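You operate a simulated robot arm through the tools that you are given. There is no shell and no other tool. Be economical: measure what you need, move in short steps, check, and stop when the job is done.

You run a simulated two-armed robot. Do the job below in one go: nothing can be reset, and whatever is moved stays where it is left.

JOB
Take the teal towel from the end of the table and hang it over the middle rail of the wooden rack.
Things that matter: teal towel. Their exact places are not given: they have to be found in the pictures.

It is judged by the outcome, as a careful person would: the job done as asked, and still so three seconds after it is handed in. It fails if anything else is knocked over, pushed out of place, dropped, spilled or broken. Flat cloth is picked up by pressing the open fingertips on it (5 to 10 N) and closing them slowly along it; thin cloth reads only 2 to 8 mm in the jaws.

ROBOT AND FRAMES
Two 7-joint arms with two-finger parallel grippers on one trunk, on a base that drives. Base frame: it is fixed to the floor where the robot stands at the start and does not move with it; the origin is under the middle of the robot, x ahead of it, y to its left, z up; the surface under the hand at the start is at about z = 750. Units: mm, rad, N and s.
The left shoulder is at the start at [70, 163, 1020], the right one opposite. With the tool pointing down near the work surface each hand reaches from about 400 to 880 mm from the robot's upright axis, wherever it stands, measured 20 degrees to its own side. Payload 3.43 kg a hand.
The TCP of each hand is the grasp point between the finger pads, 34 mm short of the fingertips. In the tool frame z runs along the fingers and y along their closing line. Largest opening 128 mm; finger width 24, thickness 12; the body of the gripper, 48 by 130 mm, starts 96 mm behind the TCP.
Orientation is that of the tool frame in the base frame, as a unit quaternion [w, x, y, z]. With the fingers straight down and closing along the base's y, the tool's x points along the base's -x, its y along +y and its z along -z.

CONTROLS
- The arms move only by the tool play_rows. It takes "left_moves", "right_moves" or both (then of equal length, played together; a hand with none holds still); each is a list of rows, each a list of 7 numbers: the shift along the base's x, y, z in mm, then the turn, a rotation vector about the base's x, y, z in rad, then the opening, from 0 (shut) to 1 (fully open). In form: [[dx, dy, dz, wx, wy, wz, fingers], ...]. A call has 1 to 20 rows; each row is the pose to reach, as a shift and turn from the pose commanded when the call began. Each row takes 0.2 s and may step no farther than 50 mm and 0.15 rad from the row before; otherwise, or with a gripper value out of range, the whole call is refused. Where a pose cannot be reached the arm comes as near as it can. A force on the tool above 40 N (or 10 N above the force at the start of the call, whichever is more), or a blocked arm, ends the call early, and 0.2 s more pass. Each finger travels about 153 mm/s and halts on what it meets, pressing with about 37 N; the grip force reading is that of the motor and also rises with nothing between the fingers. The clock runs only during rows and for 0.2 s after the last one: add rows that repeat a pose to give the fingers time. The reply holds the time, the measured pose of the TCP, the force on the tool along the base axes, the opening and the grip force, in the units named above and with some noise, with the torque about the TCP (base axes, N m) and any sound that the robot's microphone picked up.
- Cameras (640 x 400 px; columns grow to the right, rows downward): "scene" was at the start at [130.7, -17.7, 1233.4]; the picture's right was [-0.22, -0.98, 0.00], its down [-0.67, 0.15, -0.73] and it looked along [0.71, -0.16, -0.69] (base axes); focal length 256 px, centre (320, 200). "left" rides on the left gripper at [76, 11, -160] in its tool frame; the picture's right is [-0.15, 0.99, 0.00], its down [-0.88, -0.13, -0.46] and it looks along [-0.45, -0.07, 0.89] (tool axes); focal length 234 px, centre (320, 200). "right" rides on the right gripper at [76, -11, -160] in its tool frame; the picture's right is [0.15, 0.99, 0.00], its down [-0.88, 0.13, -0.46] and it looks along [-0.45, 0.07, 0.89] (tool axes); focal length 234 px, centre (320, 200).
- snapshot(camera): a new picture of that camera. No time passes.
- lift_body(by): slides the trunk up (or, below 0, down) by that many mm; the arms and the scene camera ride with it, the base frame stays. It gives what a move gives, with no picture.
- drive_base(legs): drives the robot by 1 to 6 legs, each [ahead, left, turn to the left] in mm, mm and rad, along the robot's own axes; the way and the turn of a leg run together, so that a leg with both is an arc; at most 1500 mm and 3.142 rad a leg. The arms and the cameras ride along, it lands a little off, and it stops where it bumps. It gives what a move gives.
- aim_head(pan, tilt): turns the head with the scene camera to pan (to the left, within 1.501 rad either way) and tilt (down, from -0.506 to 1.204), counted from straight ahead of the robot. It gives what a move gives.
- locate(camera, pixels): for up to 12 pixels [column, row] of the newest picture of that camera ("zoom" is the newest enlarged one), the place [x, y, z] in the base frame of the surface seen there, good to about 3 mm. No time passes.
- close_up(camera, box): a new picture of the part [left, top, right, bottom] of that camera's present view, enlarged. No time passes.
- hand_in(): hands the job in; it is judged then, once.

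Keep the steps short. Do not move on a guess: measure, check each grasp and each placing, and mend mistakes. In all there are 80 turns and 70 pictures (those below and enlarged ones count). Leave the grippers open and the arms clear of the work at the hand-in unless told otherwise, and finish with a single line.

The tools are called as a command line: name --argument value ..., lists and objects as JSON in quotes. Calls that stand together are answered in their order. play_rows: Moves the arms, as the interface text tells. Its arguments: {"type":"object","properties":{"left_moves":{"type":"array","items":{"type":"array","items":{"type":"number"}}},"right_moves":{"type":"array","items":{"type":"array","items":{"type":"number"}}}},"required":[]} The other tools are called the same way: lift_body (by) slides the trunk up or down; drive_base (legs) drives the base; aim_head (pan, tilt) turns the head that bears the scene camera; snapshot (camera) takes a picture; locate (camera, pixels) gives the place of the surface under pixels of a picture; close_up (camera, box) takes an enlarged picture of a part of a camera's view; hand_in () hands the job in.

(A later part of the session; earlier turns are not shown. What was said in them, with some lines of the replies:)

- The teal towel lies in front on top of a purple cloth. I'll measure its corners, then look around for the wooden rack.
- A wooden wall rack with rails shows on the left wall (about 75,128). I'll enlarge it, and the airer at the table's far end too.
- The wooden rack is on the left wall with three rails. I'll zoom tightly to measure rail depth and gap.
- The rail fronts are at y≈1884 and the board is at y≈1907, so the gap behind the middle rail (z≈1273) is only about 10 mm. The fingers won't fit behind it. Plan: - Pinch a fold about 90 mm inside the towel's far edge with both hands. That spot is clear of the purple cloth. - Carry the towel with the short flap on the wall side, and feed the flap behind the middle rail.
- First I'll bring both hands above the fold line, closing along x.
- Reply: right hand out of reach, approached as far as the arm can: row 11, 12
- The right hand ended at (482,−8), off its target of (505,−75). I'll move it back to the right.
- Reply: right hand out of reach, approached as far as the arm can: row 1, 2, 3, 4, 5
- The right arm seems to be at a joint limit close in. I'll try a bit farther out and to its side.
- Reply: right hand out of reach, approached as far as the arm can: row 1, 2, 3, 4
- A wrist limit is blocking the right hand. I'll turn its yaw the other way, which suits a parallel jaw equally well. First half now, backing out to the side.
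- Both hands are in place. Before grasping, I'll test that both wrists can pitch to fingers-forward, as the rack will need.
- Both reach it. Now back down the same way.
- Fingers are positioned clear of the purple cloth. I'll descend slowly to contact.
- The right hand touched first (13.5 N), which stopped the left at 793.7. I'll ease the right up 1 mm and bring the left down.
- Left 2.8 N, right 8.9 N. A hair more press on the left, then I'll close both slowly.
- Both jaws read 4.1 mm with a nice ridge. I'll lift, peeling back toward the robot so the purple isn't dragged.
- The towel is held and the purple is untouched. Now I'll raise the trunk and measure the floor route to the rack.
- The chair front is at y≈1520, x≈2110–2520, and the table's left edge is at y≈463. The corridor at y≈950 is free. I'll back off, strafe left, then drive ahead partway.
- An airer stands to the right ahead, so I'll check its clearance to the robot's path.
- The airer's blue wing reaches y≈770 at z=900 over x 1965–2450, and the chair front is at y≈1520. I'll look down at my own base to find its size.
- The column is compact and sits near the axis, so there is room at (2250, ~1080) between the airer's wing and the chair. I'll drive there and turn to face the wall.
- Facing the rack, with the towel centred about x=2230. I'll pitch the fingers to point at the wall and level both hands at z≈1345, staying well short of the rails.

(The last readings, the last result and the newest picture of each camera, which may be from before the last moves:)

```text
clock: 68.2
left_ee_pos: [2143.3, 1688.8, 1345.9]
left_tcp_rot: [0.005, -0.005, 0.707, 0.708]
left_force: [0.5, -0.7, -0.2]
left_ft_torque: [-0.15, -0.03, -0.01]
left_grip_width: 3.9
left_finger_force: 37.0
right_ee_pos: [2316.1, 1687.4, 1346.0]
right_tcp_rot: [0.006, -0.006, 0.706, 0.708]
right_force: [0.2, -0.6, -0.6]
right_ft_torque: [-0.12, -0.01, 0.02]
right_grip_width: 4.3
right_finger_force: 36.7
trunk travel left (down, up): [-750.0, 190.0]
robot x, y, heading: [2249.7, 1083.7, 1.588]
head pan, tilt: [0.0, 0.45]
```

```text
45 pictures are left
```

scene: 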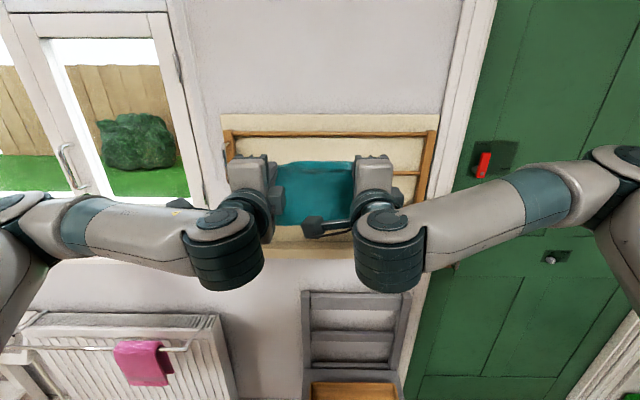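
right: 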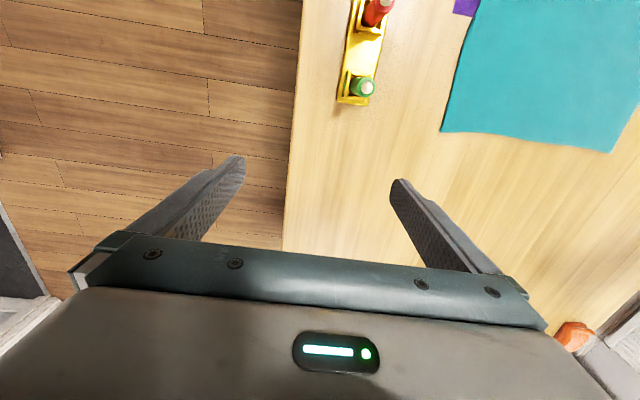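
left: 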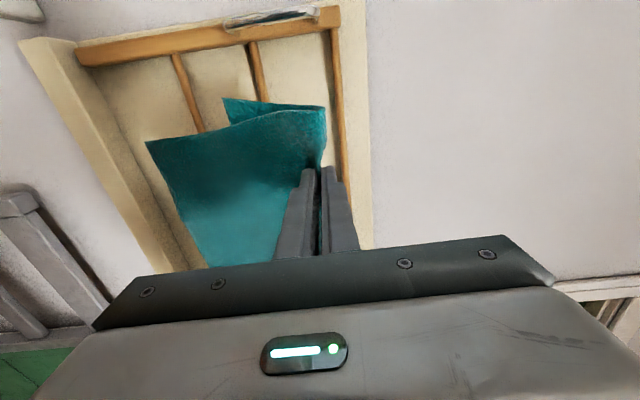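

The flap and main panel are clearly seen, with the flap on the wall side. I'll measure the rails and towel edges from here.

locate --camera "left" --pixels '[[184, 85], [253, 65], [337, 80], [215, 65], [290, 60], [228, 103], [250, 108], [150, 146], [325, 112], [200, 130]]'

close_up --camera "left" --box '[130, 0, 390, 170]'

```text
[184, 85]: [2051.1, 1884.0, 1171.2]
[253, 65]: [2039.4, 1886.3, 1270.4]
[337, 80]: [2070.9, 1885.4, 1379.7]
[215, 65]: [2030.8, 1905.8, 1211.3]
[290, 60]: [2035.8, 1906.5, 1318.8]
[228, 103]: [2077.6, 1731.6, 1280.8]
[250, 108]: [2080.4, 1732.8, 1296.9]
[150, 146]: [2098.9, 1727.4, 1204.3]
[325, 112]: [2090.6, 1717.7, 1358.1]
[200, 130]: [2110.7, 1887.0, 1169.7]
```

```text
2.35 times, centred on (260, 85) of left
```

zoom: 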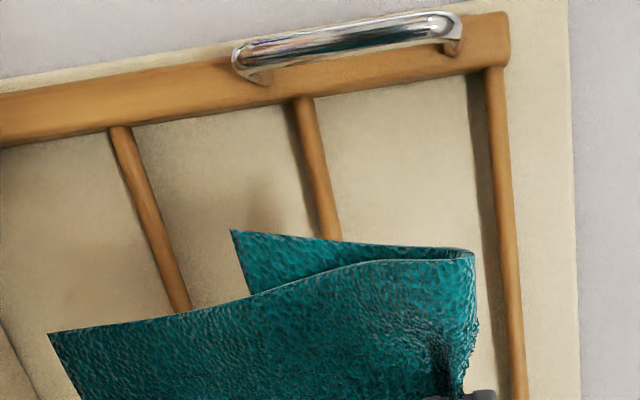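

The flap bottom is at z≈1281 and the rail top at ≈1279. I'll raise 7 mm and advance to just before the rails, then look.

play_rows --left_moves '[[0, 0, 7, 0, 0, 0, 0], [0, 12, 7, 0, 0, 0, 0], [0, 25, 7, 0, 0, 0, 0], [0, 38, 7, 0, 0, 0, 0], [0, 51, 7, 0, 0, 0, 0], [0, 64, 7, 0, 0, 0, 0], [0, 77, 7, 0, 0, 0, 0], [0, 90, 7, 0, 0, 0, 0], [0, 103, 7, 0, 0, 0, 0], [0, 116, 7, 0, 0, 0, 0], [0, 128, 7, 0, 0, 0, 0], [0, 140, 7, 0, 0, 0, 0], [0, 140, 7, 0, 0, 0, 0], [0, 140, 7, 0, 0, 0, 0]]' --right_moves '[[0, 0, 7, 0, 0, 0, 0], [0, 12, 7, 0, 0, 0, 0], [0, 25, 7, 0, 0, 0, 0], [0, 38, 7, 0, 0, 0, 0], [0, 51, 7, 0, 0, 0, 0], [0, 64, 7, 0, 0, 0, 0], [0, 77, 7, 0, 0, 0, 0], [0, 90, 7, 0, 0, 0, 0], [0, 103, 7, 0, 0, 0, 0], [0, 116, 7, 0, 0, 0, 0], [0, 128, 7, 0, 0, 0, 0], [0, 140, 7, 0, 0, 0, 0], [0, 140, 7, 0, 0, 0, 0], [0, 140, 7, 0, 0, 0, 0]]'

close_up --camera "left" --box '[130, 0, 390, 170]'

```text
clock: 71.2
left_ee_pos: [2144.5, 1829.3, 1352.3]
left_tcp_rot: [0.005, -0.005, 0.707, 0.707]
left_force: [0.6, -0.3, -0.4]
left_ft_torque: [-0.11, 0.0, -0.01]
left_grip_width: 4.0
left_finger_force: 37.3
right_ee_pos: [2315.7, 1829.2, 1354.0]
right_tcp_rot: [0.005, -0.006, 0.707, 0.707]
right_force: [0.3, 0.6, -0.3]
right_ft_torque: [-0.11, 0.01, 0.02]
right_grip_width: 4.4
right_finger_force: 37.3
trunk travel left (down, up): [-750.0, 190.0]
robot x, y, heading: [2248.7, 1084.8, 1.591]
head pan, tilt: [0.0, 0.45]
```

```text
2.35 times, centred on (260, 85) of left
```

zoom: 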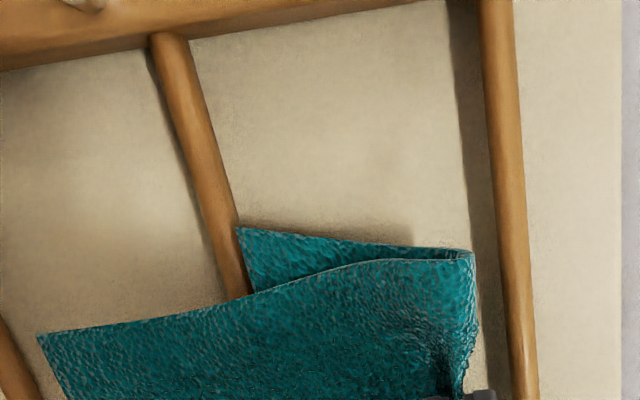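

locate --camera "zoom" --pixels '[[242, 233], [250, 250], [290, 245], [40, 338], [468, 256], [465, 300], [500, 200], [195, 120]]'

close_up --camera "right" --box '[190, 0, 560, 240]'

```text
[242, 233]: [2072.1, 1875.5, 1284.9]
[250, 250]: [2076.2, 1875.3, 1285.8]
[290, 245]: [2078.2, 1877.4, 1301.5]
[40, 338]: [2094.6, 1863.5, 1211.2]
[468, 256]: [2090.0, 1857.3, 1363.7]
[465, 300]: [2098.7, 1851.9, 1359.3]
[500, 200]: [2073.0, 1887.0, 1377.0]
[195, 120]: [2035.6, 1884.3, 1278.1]
```

```text
1.67 times, centred on (375, 120) of right
```

zoom: 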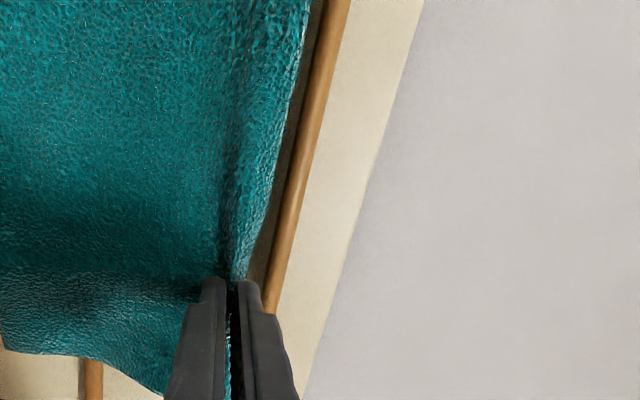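

Flap bottom corner at z≈1285, y≈1875. I'll raise 5 mm and ease forward over the rail to touch the board.

play_rows --left_moves '[[0, 0, 3, 0, 0, 0, 0], [0, 0, 5, 0, 0, 0, 0], [0, 5, 5, 0, 0, 0, 0], [0, 10, 5, 0, 0, 0, 0], [0, 15, 5, 0, 0, 0, 0], [0, 20, 5, 0, 0, 0, 0], [0, 25, 5, 0, 0, 0, 0], [0, 30, 5, 0, 0, 0, 0], [0, 33, 5, 0, 0, 0, 0], [0, 33, 5, 0, 0, 0, 0]]' --right_moves '[[0, 0, 2, 0, 0, 0, 0], [0, 0, 4, 0, 0, 0, 0], [0, 5, 4, 0, 0, 0, 0], [0, 10, 4, 0, 0, 0, 0], [0, 15, 4, 0, 0, 0, 0], [0, 20, 4, 0, 0, 0, 0], [0, 25, 4, 0, 0, 0, 0], [0, 30, 4, 0, 0, 0, 0], [0, 33, 4, 0, 0, 0, 0], [0, 33, 4, 0, 0, 0, 0]]'

close_up --camera "left" --box '[130, 0, 390, 170]'

snapshot --camera "right"

```text
clock: 73.4
left_ee_pos: [2145.2, 1860.6, 1358.5]
left_tcp_rot: [0.006, -0.006, 0.707, 0.707]
left_force: [-0.1, -1.4, 0.2]
left_ft_torque: [-0.09, -0.01, 0.03]
left_grip_width: 4.0
left_finger_force: 36.5
right_ee_pos: [2315.0, 1861.3, 1358.0]
right_tcp_rot: [0.005, -0.006, 0.707, 0.707]
right_force: [0.3, -2.8, 0.1]
right_ft_torque: [-0.09, -0.02, 0.0]
right_grip_width: 4.6
right_finger_force: 36.9
trunk travel left (down, up): [-750.0, 190.0]
robot x, y, heading: [2252.8, 1083.0, 1.586]
head pan, tilt: [0.0, 0.45]
```

```text
2.35 times, centred on (260, 85) of left
```

zoom: 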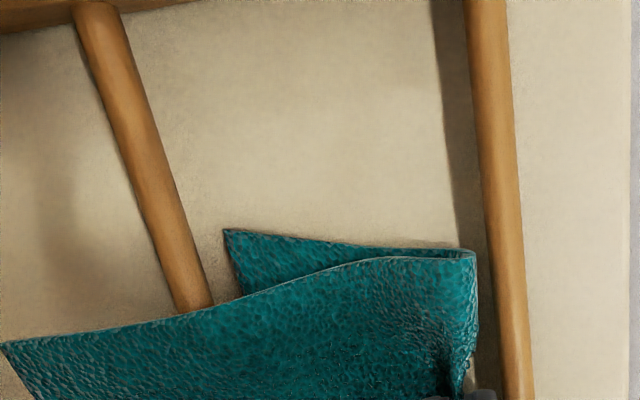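

```text
40 pictures are left
```

right: 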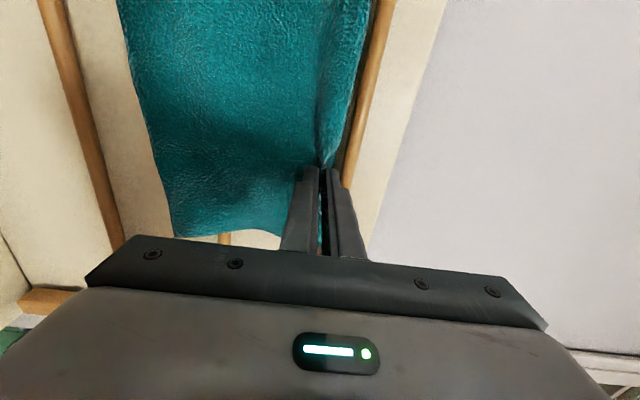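

The flap is behind and above the middle rail on the left side, with the main panel in front and slight contact with the board. I'll lower 30 mm and check.

play_rows --left_moves '[[0, 2, -4, 0, 0, 0, 0], [0, 3, -8, 0, 0, 0, 0], [0, 3, -12, 0, 0, 0, 0], [0, 3, -16, 0, 0, 0, 0], [0, 3, -20, 0, 0, 0, 0], [0, 3, -25, 0, 0, 0, 0], [0, 3, -30, 0, 0, 0, 0], [0, 3, -30, 0, 0, 0, 0]]' --right_moves '[[0, 1, -4, 0, 0, 0, 0], [0, 2, -8, 0, 0, 0, 0], [0, 2, -12, 0, 0, 0, 0], [0, 2, -16, 0, 0, 0, 0], [0, 2, -20, 0, 0, 0, 0], [0, 2, -25, 0, 0, 0, 0], [0, 2, -30, 0, 0, 0, 0], [0, 2, -30, 0, 0, 0, 0]]'

close_up --camera "left" --box '[130, 0, 390, 170]'

snapshot --camera "scene"

```text
clock: 75.2
left_ee_pos: [2144.1, 1861.9, 1328.3]
left_tcp_rot: [0.005, -0.006, 0.707, 0.708]
left_force: [-0.6, -1.1, 0.7]
left_ft_torque: [-0.12, 0.01, -0.02]
left_grip_width: 3.9
left_finger_force: 36.7
right_ee_pos: [2316.3, 1863.2, 1329.2]
right_tcp_rot: [0.006, -0.006, 0.707, 0.707]
right_force: [0.5, -1.2, 0.6]
right_ft_torque: [-0.06, 0.01, 0.03]
right_grip_width: 4.2
right_finger_force: 37.5
trunk travel left (down, up): [-750.0, 190.0]
robot x, y, heading: [2248.1, 1084.8, 1.585]
head pan, tilt: [0.0, 0.45]
```

```text
2.35 times, centred on (260, 85) of left
```

zoom: 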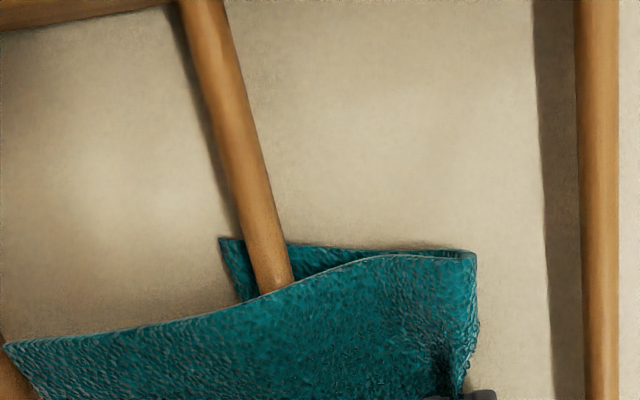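

```text
38 pictures are left
```

scene: 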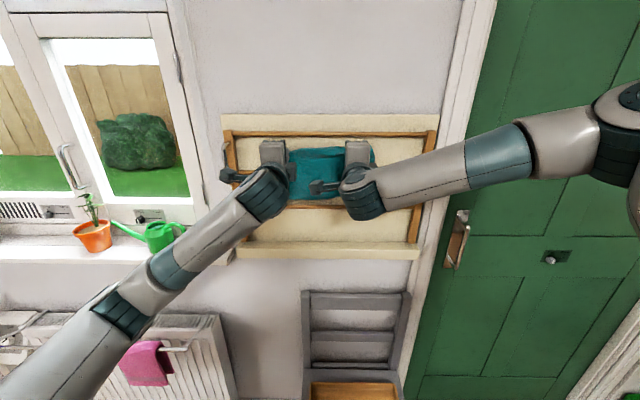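

Works: the flap is going down behind the rail. I'll lower another 28 mm so the fold nears the rail top.

play_rows --left_moves '[[0, 0, -4, 0, 0, 0, 0], [0, 0, -8, 0, 0, 0, 0], [0, 0, -12, 0, 0, 0, 0], [0, 0, -16, 0, 0, 0, 0], [0, 0, -20, 0, 0, 0, 0], [0, 0, -24, 0, 0, 0, 0], [0, 0, -28, 0, 0, 0, 0], [0, 0, -28, 0, 0, 0, 0]]' --right_moves '[[0, 0, -4, 0, 0, 0, 0], [0, 0, -8, 0, 0, 0, 0], [0, 0, -12, 0, 0, 0, 0], [0, 0, -16, 0, 0, 0, 0], [0, 0, -20, 0, 0, 0, 0], [0, 0, -24, 0, 0, 0, 0], [0, 0, -28, 0, 0, 0, 0], [0, 0, -28, 0, 0, 0, 0]]'

close_up --camera "left" --box '[130, 0, 390, 170]'

close_up --camera "scene" --box '[220, 110, 440, 248]'

```text
clock: 77.0
left_ee_pos: [2144.6, 1863.0, 1300.2]
left_tcp_rot: [0.005, -0.005, 0.706, 0.708]
left_force: [0.6, -2.4, 0.8]
left_ft_torque: [-0.07, -0.01, 0.02]
left_grip_width: 3.8
left_finger_force: 36.4
right_ee_pos: [2315.4, 1862.7, 1300.0]
right_tcp_rot: [0.006, -0.005, 0.707, 0.707]
right_force: [-0.5, -2.0, 1.9]
right_ft_torque: [-0.05, 0.0, 0.05]
right_grip_width: 4.1
right_finger_force: 36.7
trunk travel left (down, up): [-750.0, 190.0]
robot x, y, heading: [2250.8, 1086.9, 1.589]
head pan, tilt: [0.0, 0.45]
```

```text
2.35 times, centred on (260, 85) of left
```

zoom: 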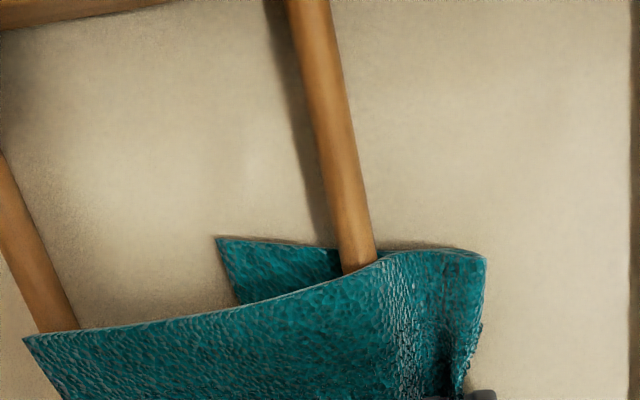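

```text
2.90 times, centred on (330, 179) of scene
```

zoom: 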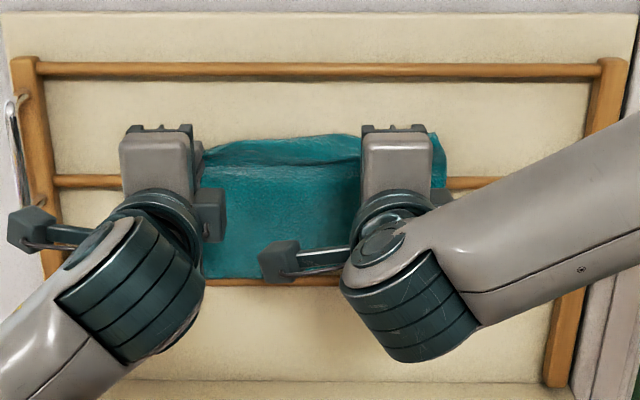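

The flap hangs behind the rail on both ends. I'll open the jaws slightly, raising 4 mm so the lower finger clears the rail, then withdraw slowly.

play_rows --left_moves '[[0, 0, 1, 0, 0, 0, 0.04], [0, 0, 3, 0, 0, 0, 0.09], [0, 0, 5, 0, 0, 0, 0.14], [0, 0, 5, 0, 0, 0, 0.14], [0, 0, 5, 0, 0, 0, 0.14], [0, -4, 5, 0, 0, 0, 0.14], [0, -9, 5, 0, 0, 0, 0.14], [0, -14, 5, 0, 0, 0, 0.14], [0, -20, 5, 0, 0, 0, 0.14], [0, -26, 5, 0, 0, 0, 0.14], [0, -32, 5, 0, 0, 0, 0.14], [0, -38, 5, 0, 0, 0, 0.14]]' --right_moves '[[0, 0, 1, 0, 0, 0, 0.04], [0, 0, 3, 0, 0, 0, 0.09], [0, 0, 5, 0, 0, 0, 0.14], [0, 0, 5, 0, 0, 0, 0.14], [0, 0, 5, 0, 0, 0, 0.14], [0, -4, 5, 0, 0, 0, 0.14], [0, -9, 5, 0, 0, 0, 0.14], [0, -14, 5, 0, 0, 0, 0.14], [0, -20, 5, 0, 0, 0, 0.14], [0, -26, 5, 0, 0, 0, 0.14], [0, -32, 5, 0, 0, 0, 0.14], [0, -38, 5, 0, 0, 0, 0.14]]'

close_up --camera "left" --box '[130, 0, 390, 170]'

close_up --camera "scene" --box '[220, 110, 440, 248]'

```text
clock: 79.6
left_ee_pos: [2143.1, 1826.2, 1304.5]
left_tcp_rot: [0.006, -0.006, 0.707, 0.707]
left_force: [0.4, -0.2, -0.5]
left_ft_torque: [-0.01, 0.03, -0.01]
left_grip_width: 18.0
left_finger_force: 0.1
right_ee_pos: [2315.2, 1826.2, 1304.5]
right_tcp_rot: [0.005, -0.007, 0.707, 0.707]
right_force: [-0.5, 0.3, 1.1]
right_ft_torque: [0.01, 0.05, 0.0]
right_grip_width: 17.9
right_finger_force: 0.0
trunk travel left (down, up): [-750.0, 190.0]
robot x, y, heading: [2248.1, 1086.0, 1.589]
head pan, tilt: [0.0, 0.45]
```

```text
2.35 times, centred on (260, 85) of left
```

zoom: 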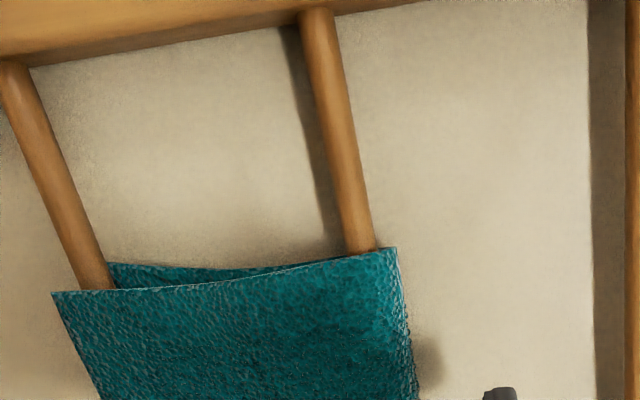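

```text
2.90 times, centred on (330, 179) of scene
```

zoom: 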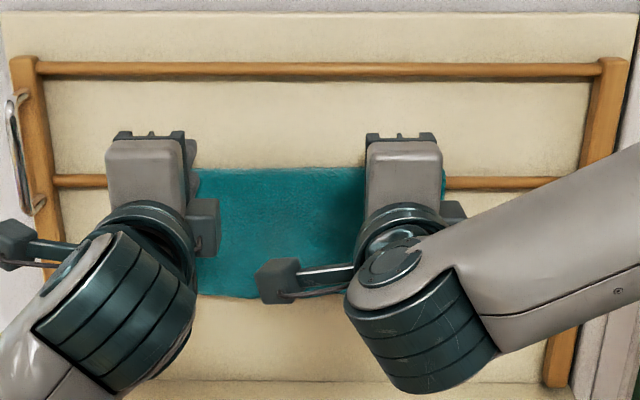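

The towel is draped evenly over the middle rail. I'll back both hands away 200 mm and open the grippers.

play_rows --left_moves '[[0, -20, 0, 0, 0, 0, 0.14], [0, -40, 0, 0, 0, 0, 0.14], [0, -65, 0, 0, 0, 0, 0.3], [0, -90, 0, 0, 0, 0, 0.5], [0, -115, 0, 0, 0, 0, 0.7], [-10, -140, 0, 0, 0, 0, 1], [-30, -170, 0, 0, 0, 0, 1], [-50, -200, 0, 0, 0, 0, 1], [-75, -230, 0, 0, 0, 0, 1], [-75, -230, 0, 0, 0, 0, 1]]' --right_moves '[[0, -20, 0, 0, 0, 0, 0.14], [0, -40, 0, 0, 0, 0, 0.14], [0, -65, 0, 0, 0, 0, 0.3], [0, -90, 0, 0, 0, 0, 0.5], [0, -115, 0, 0, 0, 0, 0.7], [10, -140, 0, 0, 0, 0, 1], [30, -170, 0, 0, 0, 0, 1], [50, -200, 0, 0, 0, 0, 1], [75, -230, 0, 0, 0, 0, 1], [75, -230, 0, 0, 0, 0, 1]]'

snapshot --camera "scene"

snapshot --camera "left"

```text
clock: 81.8
left_ee_pos: [2100.4, 1680.9, 1326.5]
left_tcp_rot: [0.005, -0.006, 0.707, 0.707]
left_force: [0.2, 0.4, 0.1]
left_ft_torque: [0.01, -0.01, 0.0]
left_grip_width: 127.9
left_finger_force: 0.1
left hand out of reach, approached as far as the arm can: row 7, 8, 9, 10
right_ee_pos: [2347.7, 1669.9, 1316.7]
right_tcp_rot: [0.005, -0.006, 0.707, 0.708]
right_force: [0.6, -0.6, 0.3]
right_ft_torque: [-0.01, 0.02, 0.02]
right_grip_width: 128.3
right_finger_force: 0.0
right hand out of reach, approached as far as the arm can: row 7, 8, 9, 10
trunk travel left (down, up): [-750.0, 190.0]
robot x, y, heading: [2252.4, 1085.7, 1.59]
head pan, tilt: [0.0, 0.45]
```

```text
33 pictures are left
```

scene: 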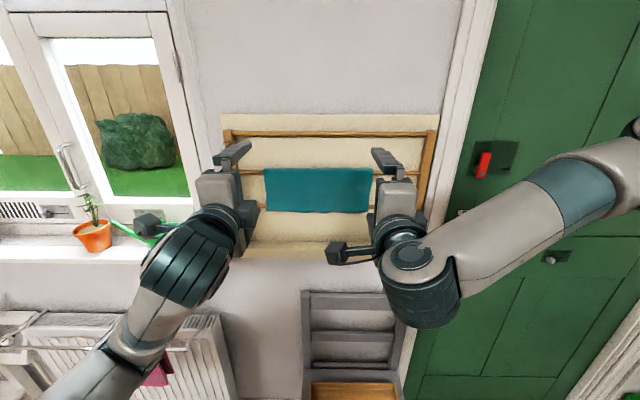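

```text
32 pictures are left
```

left: 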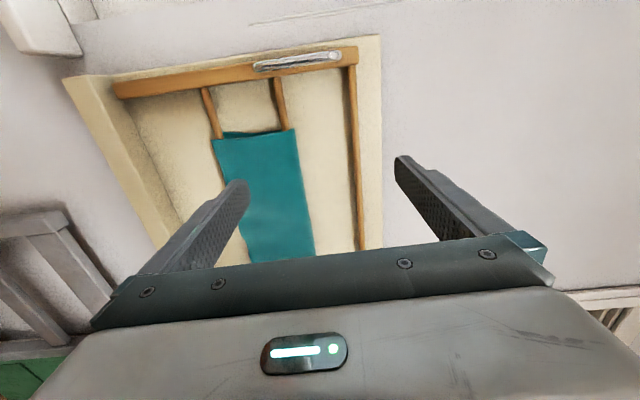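

The towel hangs evenly over the middle rail, the hands are clear with grippers open, and nothing else has been disturbed, so I'm handing in.

hand_in

```text
The job is handed in.
```

The teal towel hangs over the middle rail of the wooden rack, and I handed the job in with the grippers open and the arms clear.
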